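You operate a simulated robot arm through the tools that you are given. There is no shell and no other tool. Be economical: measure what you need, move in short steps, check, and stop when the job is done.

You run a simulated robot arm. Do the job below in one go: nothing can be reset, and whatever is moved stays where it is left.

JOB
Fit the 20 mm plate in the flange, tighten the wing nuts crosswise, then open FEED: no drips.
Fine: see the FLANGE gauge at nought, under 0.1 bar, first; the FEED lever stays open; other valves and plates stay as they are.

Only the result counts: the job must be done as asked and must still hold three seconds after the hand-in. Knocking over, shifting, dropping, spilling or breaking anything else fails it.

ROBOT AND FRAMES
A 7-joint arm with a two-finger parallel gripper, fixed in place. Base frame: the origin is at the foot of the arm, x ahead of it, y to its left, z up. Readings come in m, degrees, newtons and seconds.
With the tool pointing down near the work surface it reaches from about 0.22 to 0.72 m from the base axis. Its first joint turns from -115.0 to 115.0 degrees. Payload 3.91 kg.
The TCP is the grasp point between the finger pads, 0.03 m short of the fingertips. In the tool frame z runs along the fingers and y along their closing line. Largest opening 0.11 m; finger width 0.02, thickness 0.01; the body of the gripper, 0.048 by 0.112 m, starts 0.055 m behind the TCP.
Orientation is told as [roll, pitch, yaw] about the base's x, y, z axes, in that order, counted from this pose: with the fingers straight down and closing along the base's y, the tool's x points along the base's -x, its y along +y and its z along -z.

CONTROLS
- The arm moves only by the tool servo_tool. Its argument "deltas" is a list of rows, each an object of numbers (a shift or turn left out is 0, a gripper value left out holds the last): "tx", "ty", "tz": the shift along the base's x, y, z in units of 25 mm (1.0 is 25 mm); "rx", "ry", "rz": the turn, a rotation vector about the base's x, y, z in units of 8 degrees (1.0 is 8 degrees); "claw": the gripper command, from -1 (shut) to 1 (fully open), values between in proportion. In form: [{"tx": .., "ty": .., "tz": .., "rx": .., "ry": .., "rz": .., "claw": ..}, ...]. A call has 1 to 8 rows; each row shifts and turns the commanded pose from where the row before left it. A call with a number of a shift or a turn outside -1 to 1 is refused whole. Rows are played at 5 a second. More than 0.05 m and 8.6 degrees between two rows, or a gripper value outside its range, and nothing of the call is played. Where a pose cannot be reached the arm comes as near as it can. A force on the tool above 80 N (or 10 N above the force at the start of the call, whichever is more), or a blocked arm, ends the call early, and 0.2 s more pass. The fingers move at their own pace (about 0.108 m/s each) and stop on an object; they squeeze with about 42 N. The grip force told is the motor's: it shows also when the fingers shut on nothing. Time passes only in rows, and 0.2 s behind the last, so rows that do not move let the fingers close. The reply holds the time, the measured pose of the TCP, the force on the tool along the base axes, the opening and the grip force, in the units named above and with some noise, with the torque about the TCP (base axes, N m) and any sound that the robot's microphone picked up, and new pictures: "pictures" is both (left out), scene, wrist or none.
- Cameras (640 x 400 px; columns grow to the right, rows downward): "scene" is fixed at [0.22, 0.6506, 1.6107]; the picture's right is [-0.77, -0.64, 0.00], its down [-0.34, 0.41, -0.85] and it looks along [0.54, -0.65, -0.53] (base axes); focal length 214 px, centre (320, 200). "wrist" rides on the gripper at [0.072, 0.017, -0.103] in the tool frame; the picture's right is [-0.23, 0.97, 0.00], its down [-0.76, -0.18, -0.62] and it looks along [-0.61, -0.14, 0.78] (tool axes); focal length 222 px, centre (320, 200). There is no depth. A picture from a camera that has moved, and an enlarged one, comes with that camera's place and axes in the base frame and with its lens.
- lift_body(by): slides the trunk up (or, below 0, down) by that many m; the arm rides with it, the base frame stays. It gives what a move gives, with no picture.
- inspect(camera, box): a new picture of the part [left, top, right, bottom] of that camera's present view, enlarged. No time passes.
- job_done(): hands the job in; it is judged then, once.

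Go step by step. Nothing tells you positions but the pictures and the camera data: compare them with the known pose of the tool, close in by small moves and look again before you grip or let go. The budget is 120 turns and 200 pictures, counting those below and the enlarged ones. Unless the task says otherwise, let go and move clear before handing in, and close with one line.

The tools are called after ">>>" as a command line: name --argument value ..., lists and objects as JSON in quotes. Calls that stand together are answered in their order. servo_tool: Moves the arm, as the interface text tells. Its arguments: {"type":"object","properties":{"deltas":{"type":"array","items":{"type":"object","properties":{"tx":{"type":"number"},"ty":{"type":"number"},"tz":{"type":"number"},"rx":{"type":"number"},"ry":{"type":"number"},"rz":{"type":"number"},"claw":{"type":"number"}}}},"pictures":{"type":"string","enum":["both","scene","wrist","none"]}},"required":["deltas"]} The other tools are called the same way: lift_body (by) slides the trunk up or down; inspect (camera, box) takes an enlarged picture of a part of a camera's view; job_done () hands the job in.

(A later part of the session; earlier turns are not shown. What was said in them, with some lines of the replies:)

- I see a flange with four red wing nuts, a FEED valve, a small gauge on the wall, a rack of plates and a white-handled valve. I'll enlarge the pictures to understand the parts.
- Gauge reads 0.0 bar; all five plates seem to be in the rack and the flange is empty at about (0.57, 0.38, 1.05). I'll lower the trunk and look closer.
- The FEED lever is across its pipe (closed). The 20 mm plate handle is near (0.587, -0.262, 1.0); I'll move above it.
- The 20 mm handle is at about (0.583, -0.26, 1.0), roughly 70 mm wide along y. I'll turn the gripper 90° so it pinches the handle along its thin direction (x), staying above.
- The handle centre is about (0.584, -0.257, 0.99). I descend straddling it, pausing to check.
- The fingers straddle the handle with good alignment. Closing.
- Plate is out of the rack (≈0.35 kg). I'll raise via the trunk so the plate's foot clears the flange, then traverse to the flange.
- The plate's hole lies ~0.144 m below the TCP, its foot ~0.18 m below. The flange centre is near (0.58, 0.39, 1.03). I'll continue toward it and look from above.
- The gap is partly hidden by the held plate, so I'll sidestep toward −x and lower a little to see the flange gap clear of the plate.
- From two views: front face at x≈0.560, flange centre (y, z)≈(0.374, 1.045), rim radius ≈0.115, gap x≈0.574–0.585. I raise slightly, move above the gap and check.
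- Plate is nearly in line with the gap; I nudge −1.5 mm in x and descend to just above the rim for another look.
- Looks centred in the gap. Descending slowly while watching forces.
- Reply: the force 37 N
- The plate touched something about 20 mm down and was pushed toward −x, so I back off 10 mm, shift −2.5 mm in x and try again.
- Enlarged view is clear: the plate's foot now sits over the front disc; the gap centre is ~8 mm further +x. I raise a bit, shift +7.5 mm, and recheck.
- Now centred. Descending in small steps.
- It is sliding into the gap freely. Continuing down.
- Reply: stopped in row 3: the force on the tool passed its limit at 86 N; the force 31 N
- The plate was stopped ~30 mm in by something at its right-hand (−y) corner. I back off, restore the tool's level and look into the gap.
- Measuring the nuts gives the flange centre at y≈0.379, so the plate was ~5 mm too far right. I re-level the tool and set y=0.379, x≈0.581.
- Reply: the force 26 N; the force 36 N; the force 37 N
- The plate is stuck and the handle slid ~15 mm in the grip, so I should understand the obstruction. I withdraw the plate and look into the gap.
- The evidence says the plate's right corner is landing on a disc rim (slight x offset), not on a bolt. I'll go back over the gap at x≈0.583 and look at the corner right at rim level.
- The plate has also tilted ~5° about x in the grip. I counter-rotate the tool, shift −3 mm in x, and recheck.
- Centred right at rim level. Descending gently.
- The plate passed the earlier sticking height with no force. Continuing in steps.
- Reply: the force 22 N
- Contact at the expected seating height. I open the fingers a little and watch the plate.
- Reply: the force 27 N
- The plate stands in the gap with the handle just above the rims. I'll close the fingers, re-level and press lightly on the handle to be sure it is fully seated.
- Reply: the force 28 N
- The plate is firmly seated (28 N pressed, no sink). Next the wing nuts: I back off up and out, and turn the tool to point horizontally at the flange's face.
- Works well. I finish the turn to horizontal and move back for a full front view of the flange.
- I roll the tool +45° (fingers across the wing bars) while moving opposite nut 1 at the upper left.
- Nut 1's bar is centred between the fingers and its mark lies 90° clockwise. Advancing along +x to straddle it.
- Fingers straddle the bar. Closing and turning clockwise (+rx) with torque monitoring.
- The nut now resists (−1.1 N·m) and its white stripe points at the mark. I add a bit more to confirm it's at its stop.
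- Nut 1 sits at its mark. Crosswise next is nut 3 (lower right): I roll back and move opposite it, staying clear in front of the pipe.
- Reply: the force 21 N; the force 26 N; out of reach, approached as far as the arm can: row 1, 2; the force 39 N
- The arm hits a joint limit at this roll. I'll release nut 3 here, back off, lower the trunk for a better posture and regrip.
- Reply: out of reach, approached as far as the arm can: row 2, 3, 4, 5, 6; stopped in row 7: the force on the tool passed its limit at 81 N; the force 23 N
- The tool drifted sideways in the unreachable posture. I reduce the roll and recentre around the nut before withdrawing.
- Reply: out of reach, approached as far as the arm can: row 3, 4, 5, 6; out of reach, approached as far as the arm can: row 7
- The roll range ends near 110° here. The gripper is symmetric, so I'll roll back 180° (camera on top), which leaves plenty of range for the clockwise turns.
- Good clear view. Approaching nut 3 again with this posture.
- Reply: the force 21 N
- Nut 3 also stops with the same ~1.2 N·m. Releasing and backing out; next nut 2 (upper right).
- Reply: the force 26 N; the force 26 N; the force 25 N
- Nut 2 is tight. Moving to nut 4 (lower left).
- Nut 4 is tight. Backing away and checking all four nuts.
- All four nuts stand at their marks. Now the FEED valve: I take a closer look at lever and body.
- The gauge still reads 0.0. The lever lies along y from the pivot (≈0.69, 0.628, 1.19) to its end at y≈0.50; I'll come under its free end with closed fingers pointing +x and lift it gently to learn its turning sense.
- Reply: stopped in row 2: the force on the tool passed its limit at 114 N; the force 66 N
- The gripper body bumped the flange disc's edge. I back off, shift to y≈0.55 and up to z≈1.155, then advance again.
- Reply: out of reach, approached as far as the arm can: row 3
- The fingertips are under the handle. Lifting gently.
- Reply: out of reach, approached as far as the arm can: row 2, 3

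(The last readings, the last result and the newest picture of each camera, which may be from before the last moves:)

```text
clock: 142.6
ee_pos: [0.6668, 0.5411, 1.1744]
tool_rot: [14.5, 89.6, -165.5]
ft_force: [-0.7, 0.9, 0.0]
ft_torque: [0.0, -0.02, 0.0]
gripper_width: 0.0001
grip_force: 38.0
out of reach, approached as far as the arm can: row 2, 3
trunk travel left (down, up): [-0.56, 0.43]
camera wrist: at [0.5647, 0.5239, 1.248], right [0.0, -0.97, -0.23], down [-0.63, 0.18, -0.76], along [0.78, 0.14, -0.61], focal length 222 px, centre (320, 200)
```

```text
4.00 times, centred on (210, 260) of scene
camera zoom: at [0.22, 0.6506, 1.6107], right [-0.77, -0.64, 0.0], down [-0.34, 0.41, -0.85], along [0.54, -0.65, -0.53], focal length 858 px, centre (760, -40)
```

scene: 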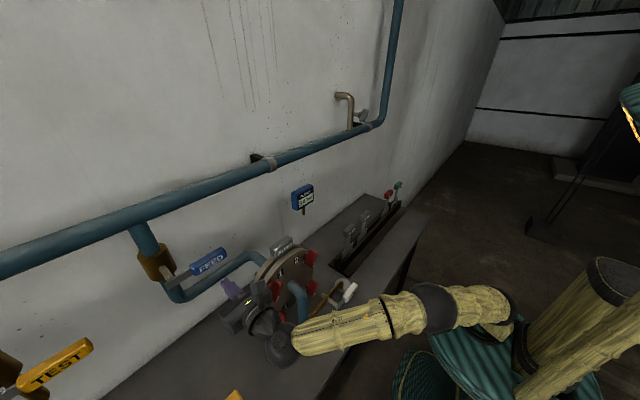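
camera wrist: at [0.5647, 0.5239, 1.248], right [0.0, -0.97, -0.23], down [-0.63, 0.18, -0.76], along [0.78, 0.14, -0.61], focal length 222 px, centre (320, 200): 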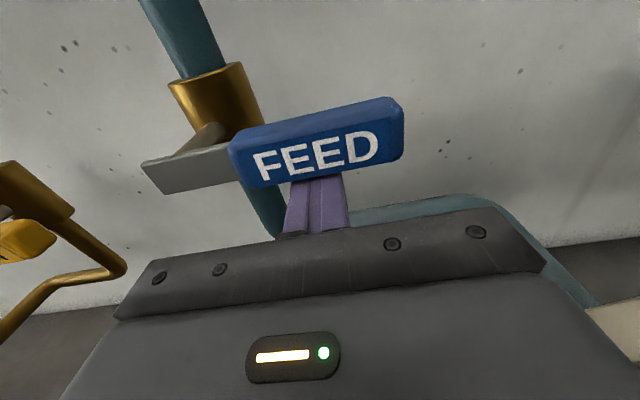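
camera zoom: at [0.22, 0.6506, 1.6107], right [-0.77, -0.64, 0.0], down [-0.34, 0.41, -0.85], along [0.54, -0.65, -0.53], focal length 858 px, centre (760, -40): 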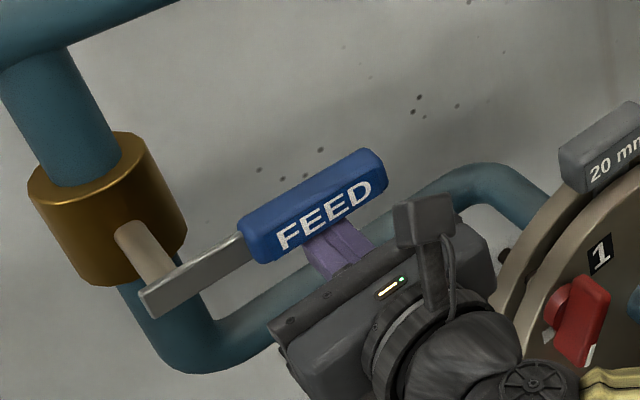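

The arm is at its reach limit; raising the trunk should help. I pull back, raise the trunk 0.2 m and lower the tool correspondingly.

>>> servo_tool --deltas '[{"tz": -0.3}, {"tx": -0.8}, {"tx": -0.8}, {"tx": -0.8}, {"tx": -0.8}, {}]' --pictures "none"

>>> lift_body --by 0.2

>>> servo_tool --deltas '[{"tz": -1}, {"tz": -1}, {"tz": -1}, {"tz": -1}, {"tz": -1}, {"tz": -1}, {"tz": -1}, {}]'

```text
clock: 144.0
ee_pos: [0.6077, 0.5777, 1.177]
tool_rot: [13.3, 89.5, -166.6]
ft_force: [-0.2, 0.7, -1.2]
ft_torque: [0.02, 0.01, -0.02]
gripper_width: 0.0
grip_force: 37.8
out of reach, approached as far as the arm can: row 2, 3, 4, 5
trunk travel left (down, up): [-0.56, 0.43]
```

```text
clock: 146.2
ee_pos: [0.608, 0.5761, 1.3787]
tool_rot: [12.7, 89.6, -167.2]
ft_force: [-0.6, -0.1, -0.3]
ft_torque: [0.01, -0.02, 0.0]
gripper_width: 0.0
grip_force: 37.9
trunk travel left (down, up): [-0.76, 0.23]
```

```text
clock: 148.0
ee_pos: [0.6232, 0.6017, 1.2076]
tool_rot: [12.2, 89.4, -167.9]
ft_force: [0.3, -0.3, 0.5]
ft_torque: [-0.01, -0.02, 0.0]
gripper_width: 0.0002
grip_force: 38.0
out of reach, approached as far as the arm can: row 1, 2, 3, 4, 5, 6
trunk travel left (down, up): [-0.76, 0.23]
camera wrist: at [0.5207, 0.5849, 1.2801], right [0.0, -0.97, -0.23], down [-0.63, 0.18, -0.76], along [0.78, 0.14, -0.61], focal length 222 px, centre (320, 200)
```

scene: 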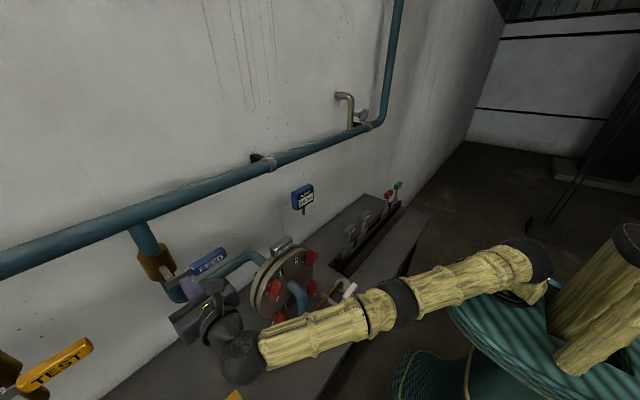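
wrist: 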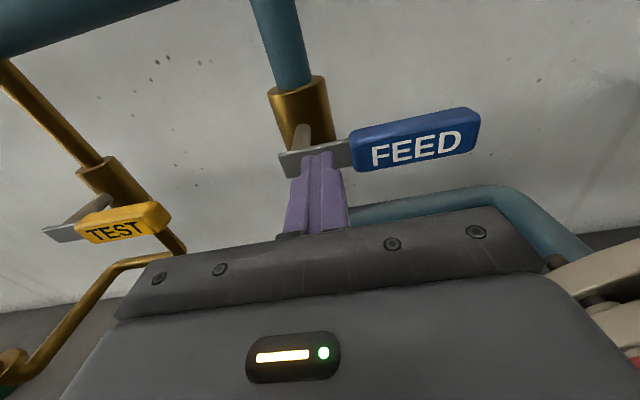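

>>> servo_tool --deltas '[{"tx": -0.8}, {"tx": -0.8}, {"ty": -0.8}, {"ty": -0.8}, {}]' --pictures "scene"

```text
clock: 149.2
ee_pos: [0.6095, 0.6097, 1.2106]
tool_rot: [11.8, 89.5, -168.4]
ft_force: [-0.9, -0.5, -0.4]
ft_torque: [-0.02, 0.0, 0.02]
gripper_width: 0.0
grip_force: 37.9
out of reach, approached as far as the arm can: row 1, 2, 3, 4
trunk travel left (down, up): [-0.76, 0.23]
```

scene: 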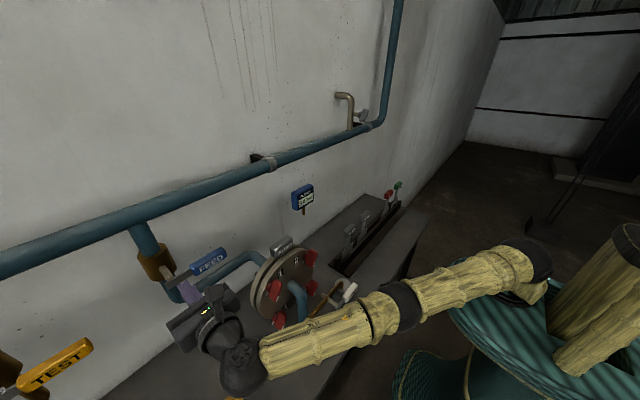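

>>> servo_tool --deltas '[{"tx": -1, "ty": -1}, {"tx": -1, "ty": -1}, {"tx": -1, "ty": -1}, {}]' --pictures "wrist"

```text
clock: 150.2
ee_pos: [0.5841, 0.6233, 1.216]
tool_rot: [9.8, 89.5, -170.4]
ft_force: [-0.6, 0.4, 0.2]
ft_torque: [0.02, 0.01, 0.01]
gripper_width: 0.0
grip_force: 37.9
out of reach, approached as far as the arm can: row 1, 2, 3
trunk travel left (down, up): [-0.76, 0.23]
camera wrist: at [0.4812, 0.6063, 1.2887], right [0.0, -0.97, -0.23], down [-0.63, 0.18, -0.76], along [0.78, 0.14, -0.61], focal length 222 px, centre (320, 200)
```

wrist: 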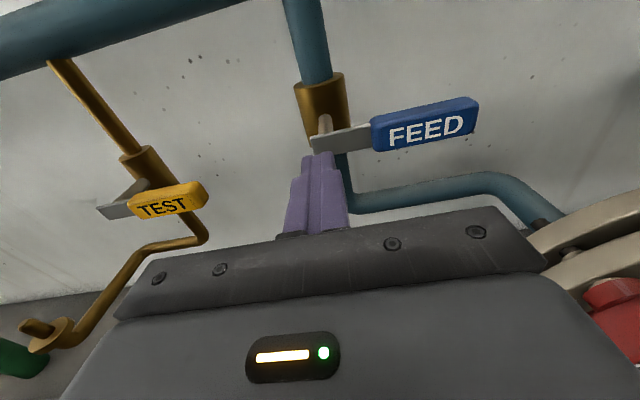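

The solver is stuck against a joint limit; I turn the tool heading outward (+rz) to relieve the wrist.

>>> servo_tool --deltas '[{"rz": 0.8}, {"rz": 0.8}, {"rz": 0.8}, {"rz": 0.8}, {"tx": -0.8, "ty": -0.5}, {"tx": -0.8, "ty": -0.5}, {"tx": -0.8, "ty": -0.5}, {}]'

```text
clock: 152.0
ee_pos: [0.5878, 0.6977, 1.2242]
tool_rot: [11.6, 89.5, -143.1]
ft_force: [0.3, 0.2, 0.0]
ft_torque: [-0.03, 0.0, -0.01]
gripper_width: 0.0002
grip_force: 37.8
out of reach, approached as far as the arm can: row 1, 2, 3, 4, 5, 6, 7
trunk travel left (down, up): [-0.76, 0.23]
camera wrist: at [0.5019, 0.6389, 1.2982], right [0.42, -0.88, -0.23], down [-0.64, -0.11, -0.76], along [0.64, 0.46, -0.61], focal length 222 px, centre (320, 200)
```

scene: 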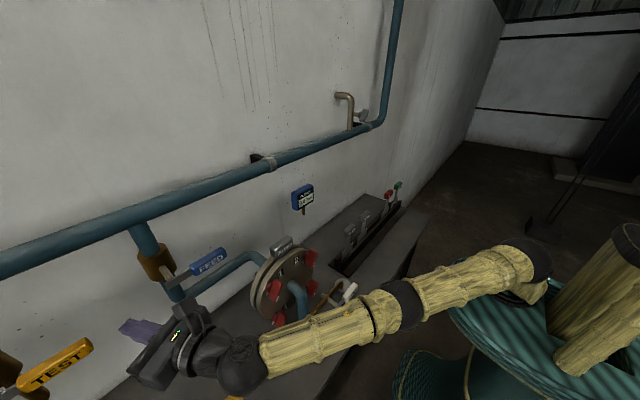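
wrist: 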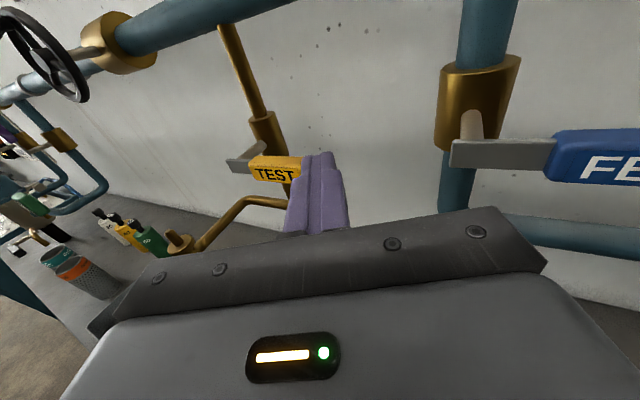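

The arm is fully straight (singular). I command a longer pull straight toward the base so the elbow has to bend.

>>> servo_tool --deltas '[{"tx": -0.6, "ty": -1}, {"tx": -0.6, "ty": -1}, {"tx": -0.6, "ty": -1}, {"tx": -0.6, "ty": -1}, {"tx": -0.6, "ty": -1}, {"tx": -0.6, "ty": -1}, {"tx": -0.6, "ty": -1}, {"tx": -0.6, "ty": -1}]' --pictures "scene"

```text
clock: 153.8
ee_pos: [0.5847, 0.7, 1.2306]
tool_rot: [11.5, 89.6, -142.9]
ft_force: [0.1, -0.4, -0.6]
ft_torque: [0.0, -0.01, 0.0]
gripper_width: 0.0
grip_force: 38.2
out of reach, approached as far as the arm can: row 1, 2, 3, 4, 5, 6, 7, 8
trunk travel left (down, up): [-0.76, 0.23]
```

scene: 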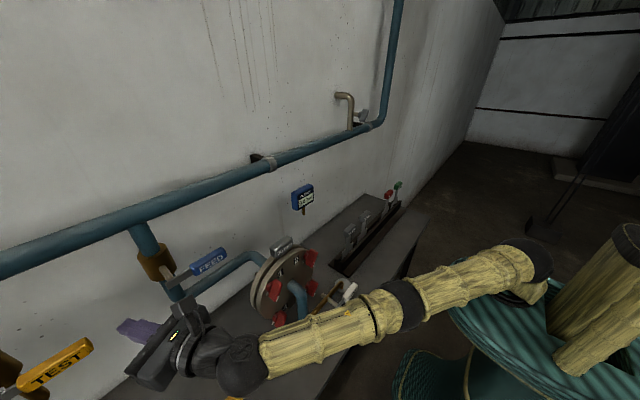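

>>> servo_tool --deltas '[{"tx": -0.06, "ty": -0.07}, {"tx": -0.06, "ty": -0.07}, {"tx": -0.06, "ty": -0.07}, {"tx": -0.06, "ty": -0.07}, {"tx": -0.06, "ty": -0.07}, {"tx": -0.06, "ty": -0.07}, {"tx": -0.06, "ty": -0.07}, {"tx": -0.06, "ty": -0.07}]' --pictures "none"

>>> servo_tool --deltas '[{"ry": 0.3}, {"ry": 0.3}, {"ry": 0.3}]' --pictures "none"

```text
clock: 155.6
ee_pos: [0.5726, 0.6851, 1.2287]
tool_rot: [15.7, 89.5, -138.7]
ft_force: [0.4, -0.3, 0.8]
ft_torque: [0.0, -0.02, 0.04]
gripper_width: 0.0
grip_force: 37.8
out of reach, approached as far as the arm can: row 1
trunk travel left (down, up): [-0.76, 0.23]
```

```text
clock: 156.4
ee_pos: [0.5725, 0.6843, 1.2279]
tool_rot: [-23.3, 82.4, -177.6]
ft_force: [-0.2, -0.9, 0.3]
ft_torque: [0.02, -0.01, 0.0]
gripper_width: 0.0
grip_force: 37.6
trunk travel left (down, up): [-0.76, 0.23]
```

Tiny steps free the elbow. Continuing inward and undoing the test tilt.

>>> servo_tool --deltas '[{"ry": -0.45, "tx": -0.1, "ty": -0.12}, {"ry": -0.45, "tx": -0.1, "ty": -0.12}, {"tx": -0.2, "ty": -0.24}, {"tx": -0.3, "ty": -0.36}, {"tx": -0.4, "ty": -0.5}, {"tx": -0.5, "ty": -0.6}, {"tx": -0.5, "ty": -0.6}, {"tx": -0.5, "ty": -0.6}]'

```text
clock: 158.2
ee_pos: [0.5089, 0.6057, 1.23]
tool_rot: [11.9, 89.6, -142.6]
ft_force: [0.9, 0.1, 0.9]
ft_torque: [0.01, 0.01, -0.01]
gripper_width: 0.0
grip_force: 37.8
trunk travel left (down, up): [-0.76, 0.23]
camera wrist: at [0.4225, 0.5464, 1.3027], right [0.42, -0.88, -0.23], down [-0.64, -0.11, -0.76], along [0.64, 0.46, -0.61], focal length 222 px, centre (320, 200)
```

scene: 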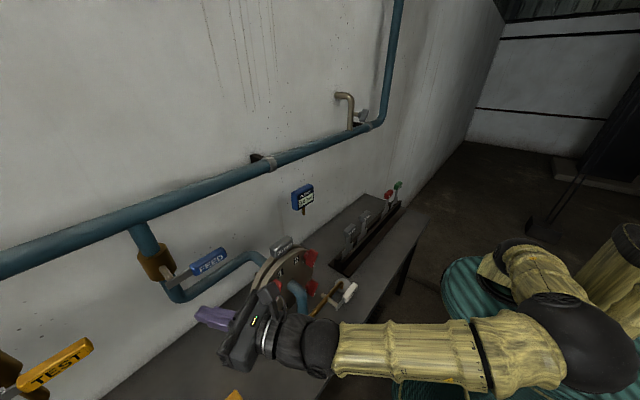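
wrist: 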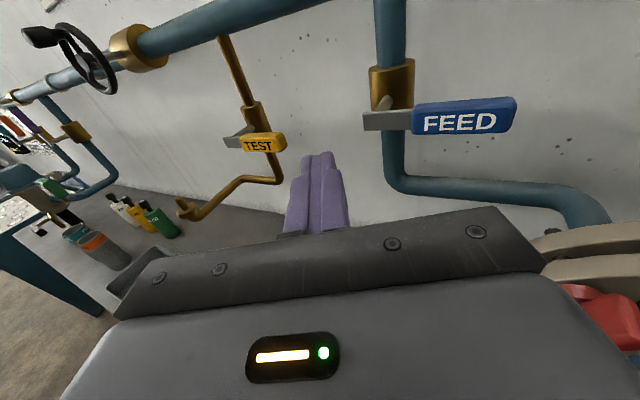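

Elbow is bent again. Plan: heading back to +x, go to (0.50, 0.55, 1.146), then advance under the lever with the higher trunk giving more reach.

>>> servo_tool --deltas '[{"rz": -0.8, "ty": -0.56}, {"rz": -0.8, "ty": -0.56}, {"rz": -0.8, "ty": -0.56}, {"rz": -0.8, "ty": -0.56, "tz": -0.6}, {"tz": -0.9}, {"tz": -0.9}, {"tz": -0.9}, {}]' --pictures "none"

>>> servo_tool --deltas '[{"tx": 0.9}, {"tx": 0.9}, {"tx": 0.9}, {"tx": 0.8}, {"tx": 0.8}, {"tx": 0.8}, {}]' --pictures "wrist"

```text
clock: 160.0
ee_pos: [0.5081, 0.552, 1.1469]
tool_rot: [7.4, 89.4, -172.8]
ft_force: [-0.3, 1.0, 0.4]
ft_torque: [0.0, 0.02, 0.03]
gripper_width: 0.0
grip_force: 37.6
trunk travel left (down, up): [-0.76, 0.23]
```

```text
clock: 161.6
ee_pos: [0.6352, 0.554, 1.148]
tool_rot: [13.2, 89.5, -166.9]
ft_force: [0.3, -0.1, -0.8]
ft_torque: [-0.01, -0.01, 0.01]
gripper_width: 0.0001
grip_force: 37.9
trunk travel left (down, up): [-0.76, 0.23]
camera wrist: at [0.5327, 0.5358, 1.2204], right [0.0, -0.97, -0.23], down [-0.63, 0.18, -0.76], along [0.78, 0.14, -0.61], focal length 222 px, centre (320, 200)
```

wrist: 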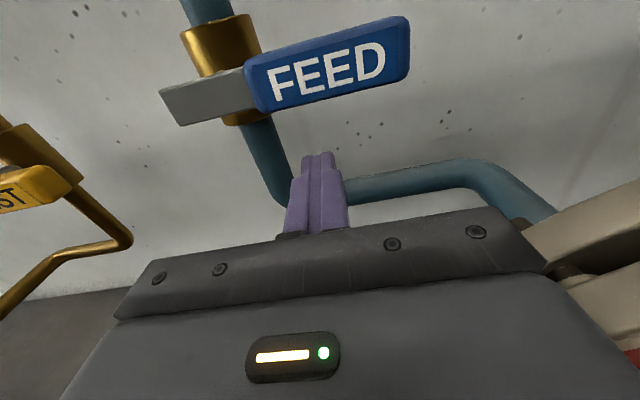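

>>> servo_tool --deltas '[{"tx": 0.5, "ty": -0.2}, {"tx": 0.5, "ty": -0.2}, {"tx": 0.45}, {}]' --pictures "none"

>>> servo_tool --deltas '[{"tz": 0.4}, {"tz": 0.4}, {"tz": 0.4}, {}]' --pictures "wrist"

>>> inspect --camera "scene" --box '[130, 210, 290, 310]'

```text
clock: 162.6
ee_pos: [0.6731, 0.5451, 1.1449]
tool_rot: [12.4, 89.5, -167.6]
ft_force: [-0.6, -0.2, -0.7]
ft_torque: [0.01, 0.01, -0.01]
gripper_width: 0.0002
grip_force: 37.3
trunk travel left (down, up): [-0.76, 0.23]
```

```text
clock: 163.6
ee_pos: [0.6712, 0.5433, 1.175]
tool_rot: [13.5, 89.4, -166.6]
ft_force: [-0.9, 0.9, -2.5]
ft_torque: [0.01, -0.03, 0.01]
gripper_width: 0.0
grip_force: 38.1
trunk travel left (down, up): [-0.76, 0.23]
camera wrist: at [0.5691, 0.5258, 1.2482], right [0.0, -0.97, -0.22], down [-0.63, 0.18, -0.76], along [0.78, 0.14, -0.61], focal length 222 px, centre (320, 200)
```

wrist: 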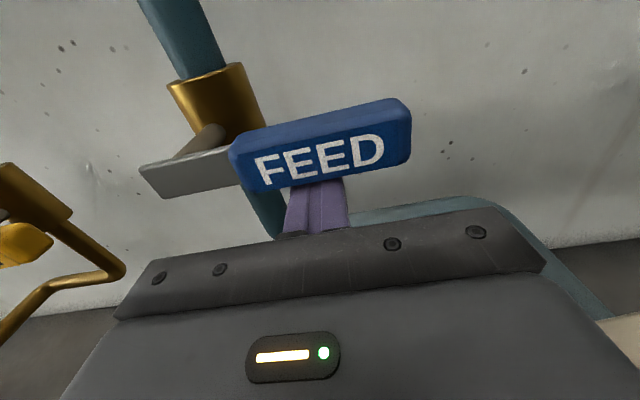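

```text
4.00 times, centred on (210, 260) of scene
camera zoom: at [0.22, 0.6506, 1.6107], right [-0.77, -0.64, 0.0], down [-0.34, 0.41, -0.85], along [0.54, -0.65, -0.53], focal length 858 px, centre (760, -40)
```

zoom: 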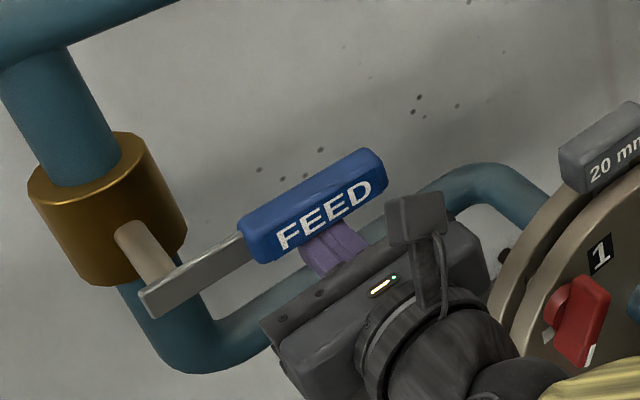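

>>> servo_tool --deltas '[{"tz": 0.3}, {"tz": 0.3}, {}]' --pictures "none"

>>> inspect --camera "scene" --box '[130, 210, 290, 310]'

```text
clock: 164.4
ee_pos: [0.6713, 0.5425, 1.1902]
tool_rot: [10.4, 89.4, -169.8]
ft_force: [-2.1, -3.1, -6.0]
ft_torque: [-0.03, -0.09, 0.06]
gripper_width: 0.0002
grip_force: 37.0
trunk travel left (down, up): [-0.76, 0.23]
```

```text
4.00 times, centred on (210, 260) of scene
camera zoom: at [0.22, 0.6506, 1.6107], right [-0.77, -0.64, 0.0], down [-0.34, 0.41, -0.85], along [0.54, -0.65, -0.53], focal length 858 px, centre (760, -40)
```

zoom: 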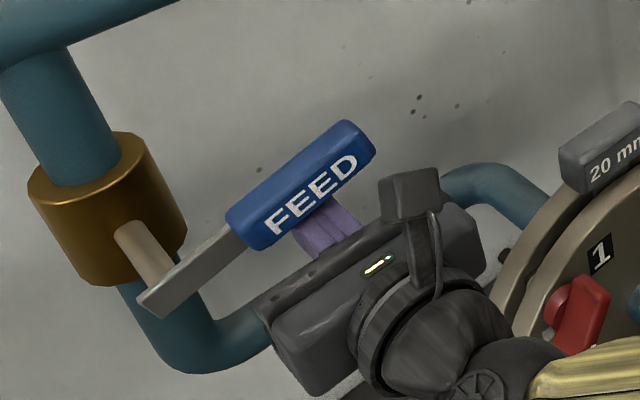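

The lever turns upward freely (~6 N). I follow its arc, gradually turning the tool's heading outward to keep reach.

>>> servo_tool --deltas '[{"tz": 0.4}, {"tz": 0.4, "ty": 0.08}, {"tz": 0.4, "ty": 0.16, "rz": 0.4}, {"tz": 0.4, "ty": 0.2, "rz": 0.4}, {"tz": 0.4, "ty": 0.25, "rz": 0.4}, {}]' --pictures "wrist"

>>> inspect --camera "scene" --box '[130, 190, 290, 300]'

```text
clock: 165.8
ee_pos: [0.6724, 0.5597, 1.2412]
tool_rot: [10.3, 89.5, -160.2]
ft_force: [2.0, -3.4, -2.0]
ft_torque: [-0.02, 0.03, -0.05]
gripper_width: 0.0003
grip_force: 37.4
trunk travel left (down, up): [-0.76, 0.23]
camera wrist: at [0.5747, 0.5248, 1.3142], right [0.16, -0.96, -0.23], down [-0.65, 0.07, -0.76], along [0.74, 0.27, -0.61], focal length 222 px, centre (320, 200)
```

wrist: 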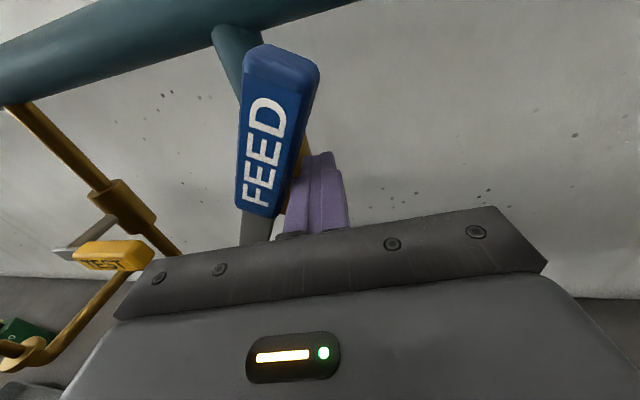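

```text
3.64 times, centred on (210, 245) of scene
camera zoom: at [0.22, 0.6506, 1.6107], right [-0.77, -0.64, 0.0], down [-0.34, 0.41, -0.85], along [0.54, -0.65, -0.53], focal length 780 px, centre (720, 36)
```

zoom: 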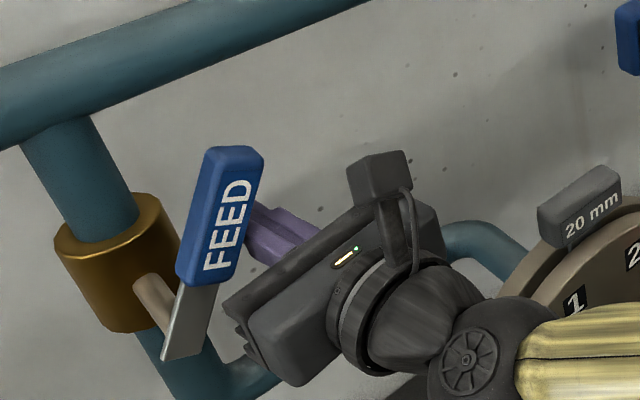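

>>> servo_tool --deltas '[{"ty": 0.4, "tz": 0.15}, {"ty": 0.4}, {"ty": 0.3}, {}]' --pictures "wrist"

>>> inspect --camera "scene" --box '[130, 190, 290, 300]'

>>> inspect --camera "scene" --box '[280, 170, 340, 220]'

```text
clock: 166.8
ee_pos: [0.6724, 0.5848, 1.2446]
tool_rot: [1.4, 89.6, -169.2]
ft_force: [0.6, -8.7, 3.1]
ft_torque: [0.14, 0.0, -0.02]
gripper_width: 0.0
grip_force: 38.0
trunk travel left (down, up): [-0.76, 0.23]
camera wrist: at [0.573, 0.5498, 1.3181], right [0.16, -0.96, -0.23], down [-0.65, 0.07, -0.76], along [0.74, 0.27, -0.61], focal length 222 px, centre (320, 200)
```

wrist: 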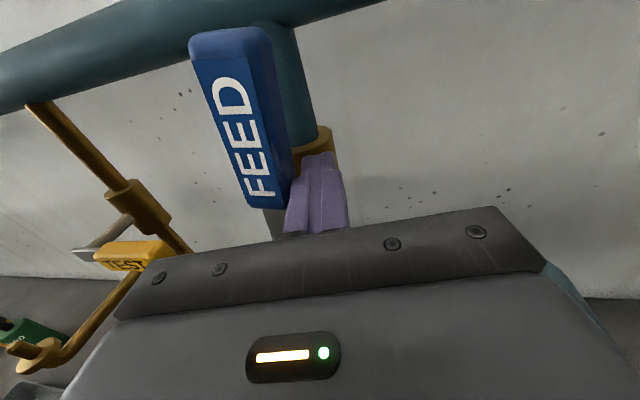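

```text
3.64 times, centred on (210, 245) of scene
camera zoom: at [0.22, 0.6506, 1.6107], right [-0.77, -0.64, 0.0], down [-0.34, 0.41, -0.85], along [0.54, -0.65, -0.53], focal length 780 px, centre (720, 36)
```

zoom: 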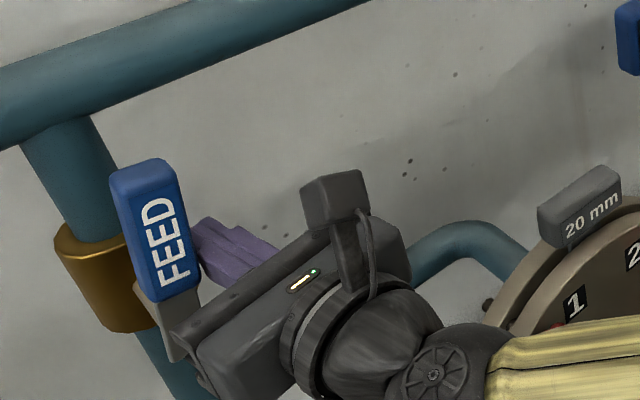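

```text
8.00 times, centred on (310, 195) of scene
camera zoom: at [0.22, 0.6506, 1.6107], right [-0.77, -0.64, 0.0], down [-0.34, 0.41, -0.85], along [0.54, -0.65, -0.53], focal length 1716 px, centre (400, 240)
```

zoom: 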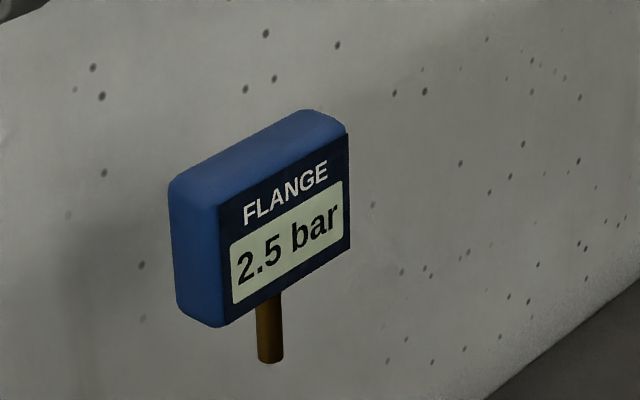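

The FEED lever is in line with its pipe and the gauge shows 2.5 bar. One small push to make sure it's at its stop.

>>> servo_tool --deltas '[{"ty": 0.15}, {"ty": 0.15}, {}]' --pictures "none"

>>> inspect --camera "scene" --box '[130, 190, 290, 300]'

```text
clock: 167.6
ee_pos: [0.6704, 0.5916, 1.2448]
tool_rot: [4.5, 89.5, -166.0]
ft_force: [1.5, -8.2, 3.9]
ft_torque: [0.18, 0.02, -0.02]
gripper_width: 0.0
grip_force: 37.7
trunk travel left (down, up): [-0.76, 0.23]
```

```text
3.64 times, centred on (210, 245) of scene
camera zoom: at [0.22, 0.6506, 1.6107], right [-0.77, -0.64, 0.0], down [-0.34, 0.41, -0.85], along [0.54, -0.65, -0.53], focal length 780 px, centre (720, 36)
```

zoom: 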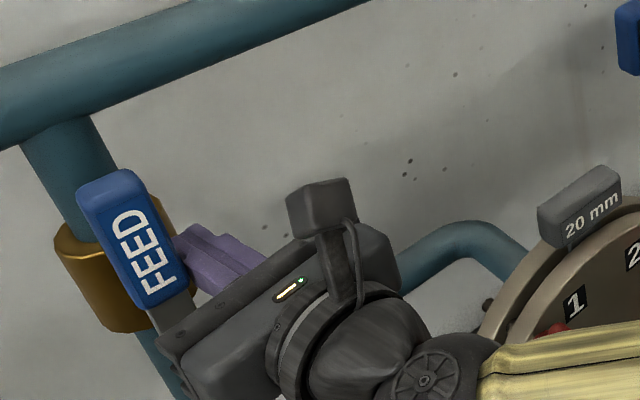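

>>> servo_tool --deltas '[{"ty": 0.12}, {}]' --pictures "wrist"

>>> inspect --camera "scene" --box '[130, 200, 230, 300]'

```text
clock: 168.2
ee_pos: [0.6717, 0.592, 1.2444]
tool_rot: [-3.0, 89.5, -173.4]
ft_force: [-5.0, -18.3, -0.2]
ft_torque: [0.06, -0.01, 0.08]
gripper_width: 0.0002
grip_force: 37.8
trunk travel left (down, up): [-0.76, 0.23]
camera wrist: at [0.5725, 0.5586, 1.3185], right [0.16, -0.96, -0.23], down [-0.65, 0.07, -0.76], along [0.74, 0.27, -0.61], focal length 222 px, centre (320, 200)
```

wrist: 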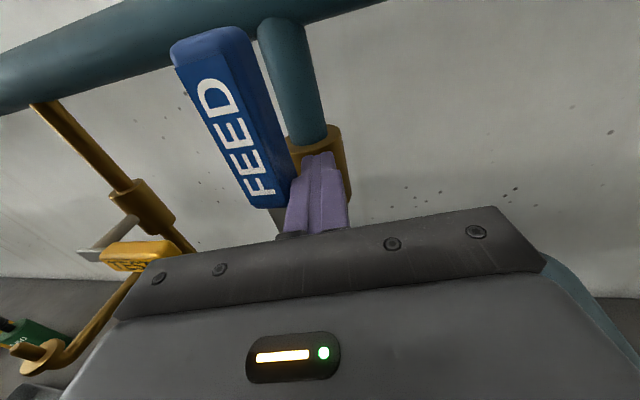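

```text
4.00 times, centred on (180, 250) of scene
camera zoom: at [0.22, 0.6506, 1.6107], right [-0.77, -0.64, 0.0], down [-0.34, 0.41, -0.85], along [0.54, -0.65, -0.53], focal length 858 px, centre (880, 0)
```

zoom: 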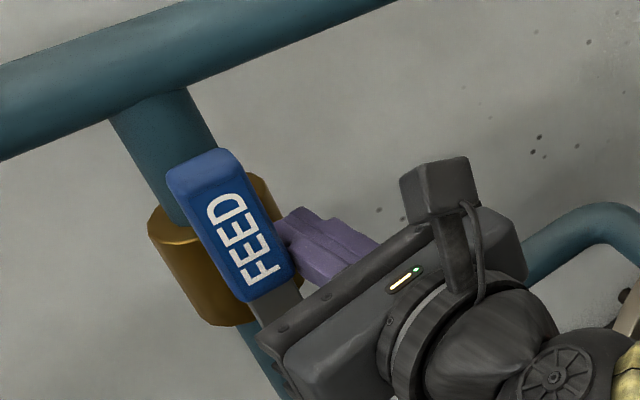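

At its stop now (18 N, no movement). I back away and check for drips, the gauge and all parts.

>>> servo_tool --deltas '[{"ty": -0.3}, {"ty": -0.3}, {"tx": -0.4, "tz": 0.2}, {"tx": -0.6, "tz": 0.3}, {"tx": -0.8, "tz": 0.3}, {"tx": -0.8}, {"tx": -0.8}, {"tx": -0.8}]' --pictures "none"

>>> servo_tool --deltas '[{"tx": -0.8, "ty": -0.5}, {"tx": -0.8, "ty": -0.5}, {"tx": -0.8, "ty": -0.5}, {"tx": -0.8, "ty": -0.5}, {}]'

>>> inspect --camera "scene" --box '[120, 180, 360, 340]'

>>> inspect --camera "scene" --box '[240, 240, 330, 340]'

```text
clock: 170.0
ee_pos: [0.5658, 0.5822, 1.2652]
tool_rot: [10.1, 89.5, -160.5]
ft_force: [-0.1, 0.2, 0.8]
ft_torque: [0.02, -0.02, 0.0]
gripper_width: 0.0001
grip_force: 37.3
trunk travel left (down, up): [-0.76, 0.23]
```

```text
clock: 171.2
ee_pos: [0.4868, 0.5304, 1.2639]
tool_rot: [12.2, 89.5, -158.3]
ft_force: [-0.6, 0.3, 1.4]
ft_torque: [0.0, -0.01, 0.0]
gripper_width: 0.0
grip_force: 37.3
trunk travel left (down, up): [-0.76, 0.23]
camera wrist: at [0.3891, 0.4963, 1.3375], right [0.16, -0.96, -0.23], down [-0.65, 0.07, -0.76], along [0.74, 0.27, -0.61], focal length 222 px, centre (320, 200)
```

scene: 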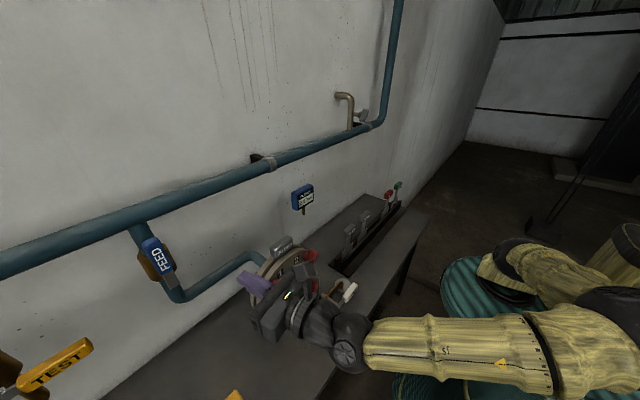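
wrist: 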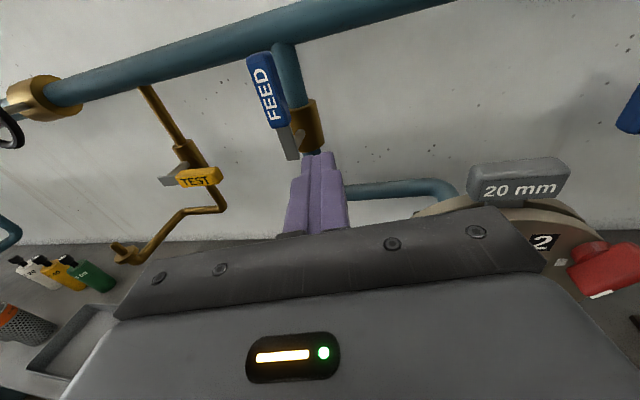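

```text
2.50 times, centred on (240, 260) of scene
camera zoom: at [0.22, 0.6506, 1.6107], right [-0.77, -0.64, 0.0], down [-0.34, 0.41, -0.85], along [0.54, -0.65, -0.53], focal length 536 px, centre (520, 50)
```

zoom: 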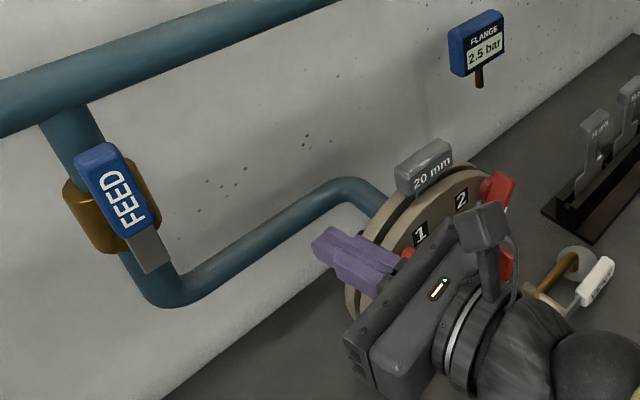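

```text
4.00 times, centred on (285, 290) of scene
camera zoom: at [0.22, 0.6506, 1.6107], right [-0.77, -0.64, 0.0], down [-0.34, 0.41, -0.85], along [0.54, -0.65, -0.53], focal length 858 px, centre (460, -160)
```

zoom: 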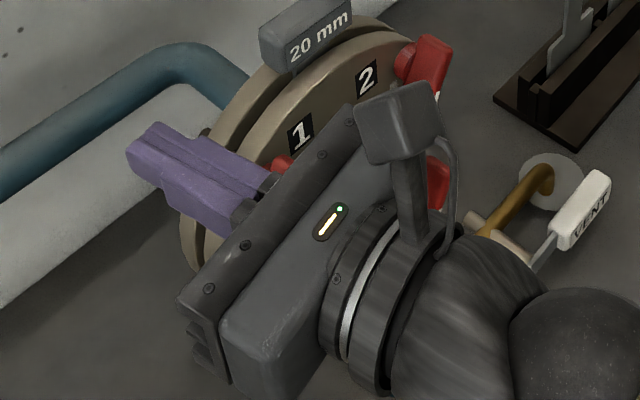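

>>> servo_tool --deltas '[{"tz": 0.9, "tx": -0.6}, {"tz": 0.9, "tx": -0.6}, {"tz": 0.9, "ty": -0.8, "tx": -0.6}, {"tz": 0.9, "ty": -0.8}, {"ty": -0.9}, {"ty": -0.9}, {"ty": -0.9}, {"ty": -0.9}]' --pictures "scene"

>>> inspect --camera "scene" --box '[240, 240, 330, 340]'

>>> inspect --camera "scene" --box '[280, 170, 340, 220]'

```text
clock: 173.0
ee_pos: [0.4399, 0.4045, 1.3548]
tool_rot: [6.4, 89.5, -164.2]
ft_force: [-0.3, -0.2, 0.6]
ft_torque: [-0.02, 0.03, 0.03]
gripper_width: 0.0
grip_force: 37.6
trunk travel left (down, up): [-0.76, 0.23]
```

scene: 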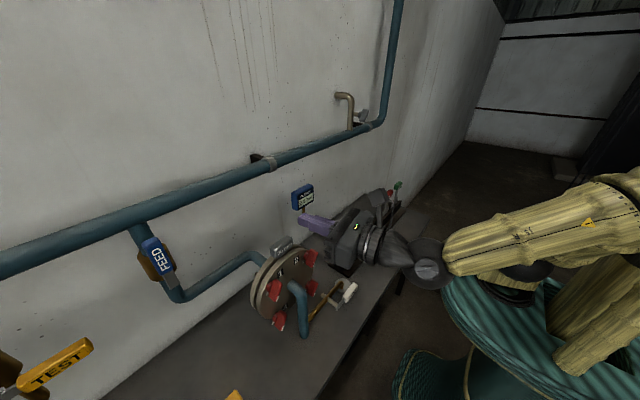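

```text
4.00 times, centred on (285, 290) of scene
camera zoom: at [0.22, 0.6506, 1.6107], right [-0.77, -0.64, 0.0], down [-0.34, 0.41, -0.85], along [0.54, -0.65, -0.53], focal length 858 px, centre (460, -160)
```

zoom: 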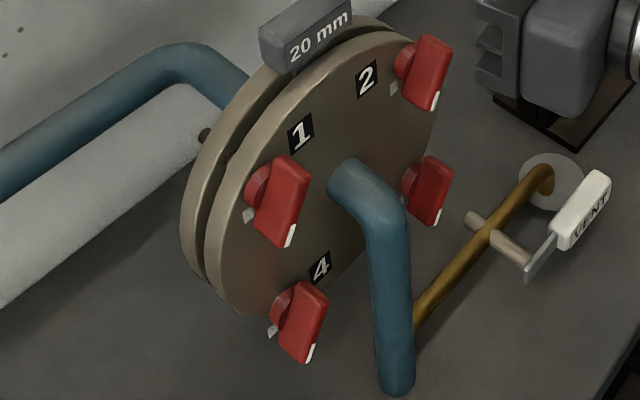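

```text
refused: no pictures are left
```

No drips can be seen at the flange. The plate is in, all four nuts are at their marks, FEED is open, and the gripper is clear, so I'm handing in.

>>> job_done

```text
The job is handed in.
```

The 20 mm plate is in the flange, the wing nuts are tightened crosswise (1-3-2-4) and FEED is open against its stop. The FLANGE gauge read 0.0 bar before opening and 2.5 bar after, and no drips showed in the last picture.
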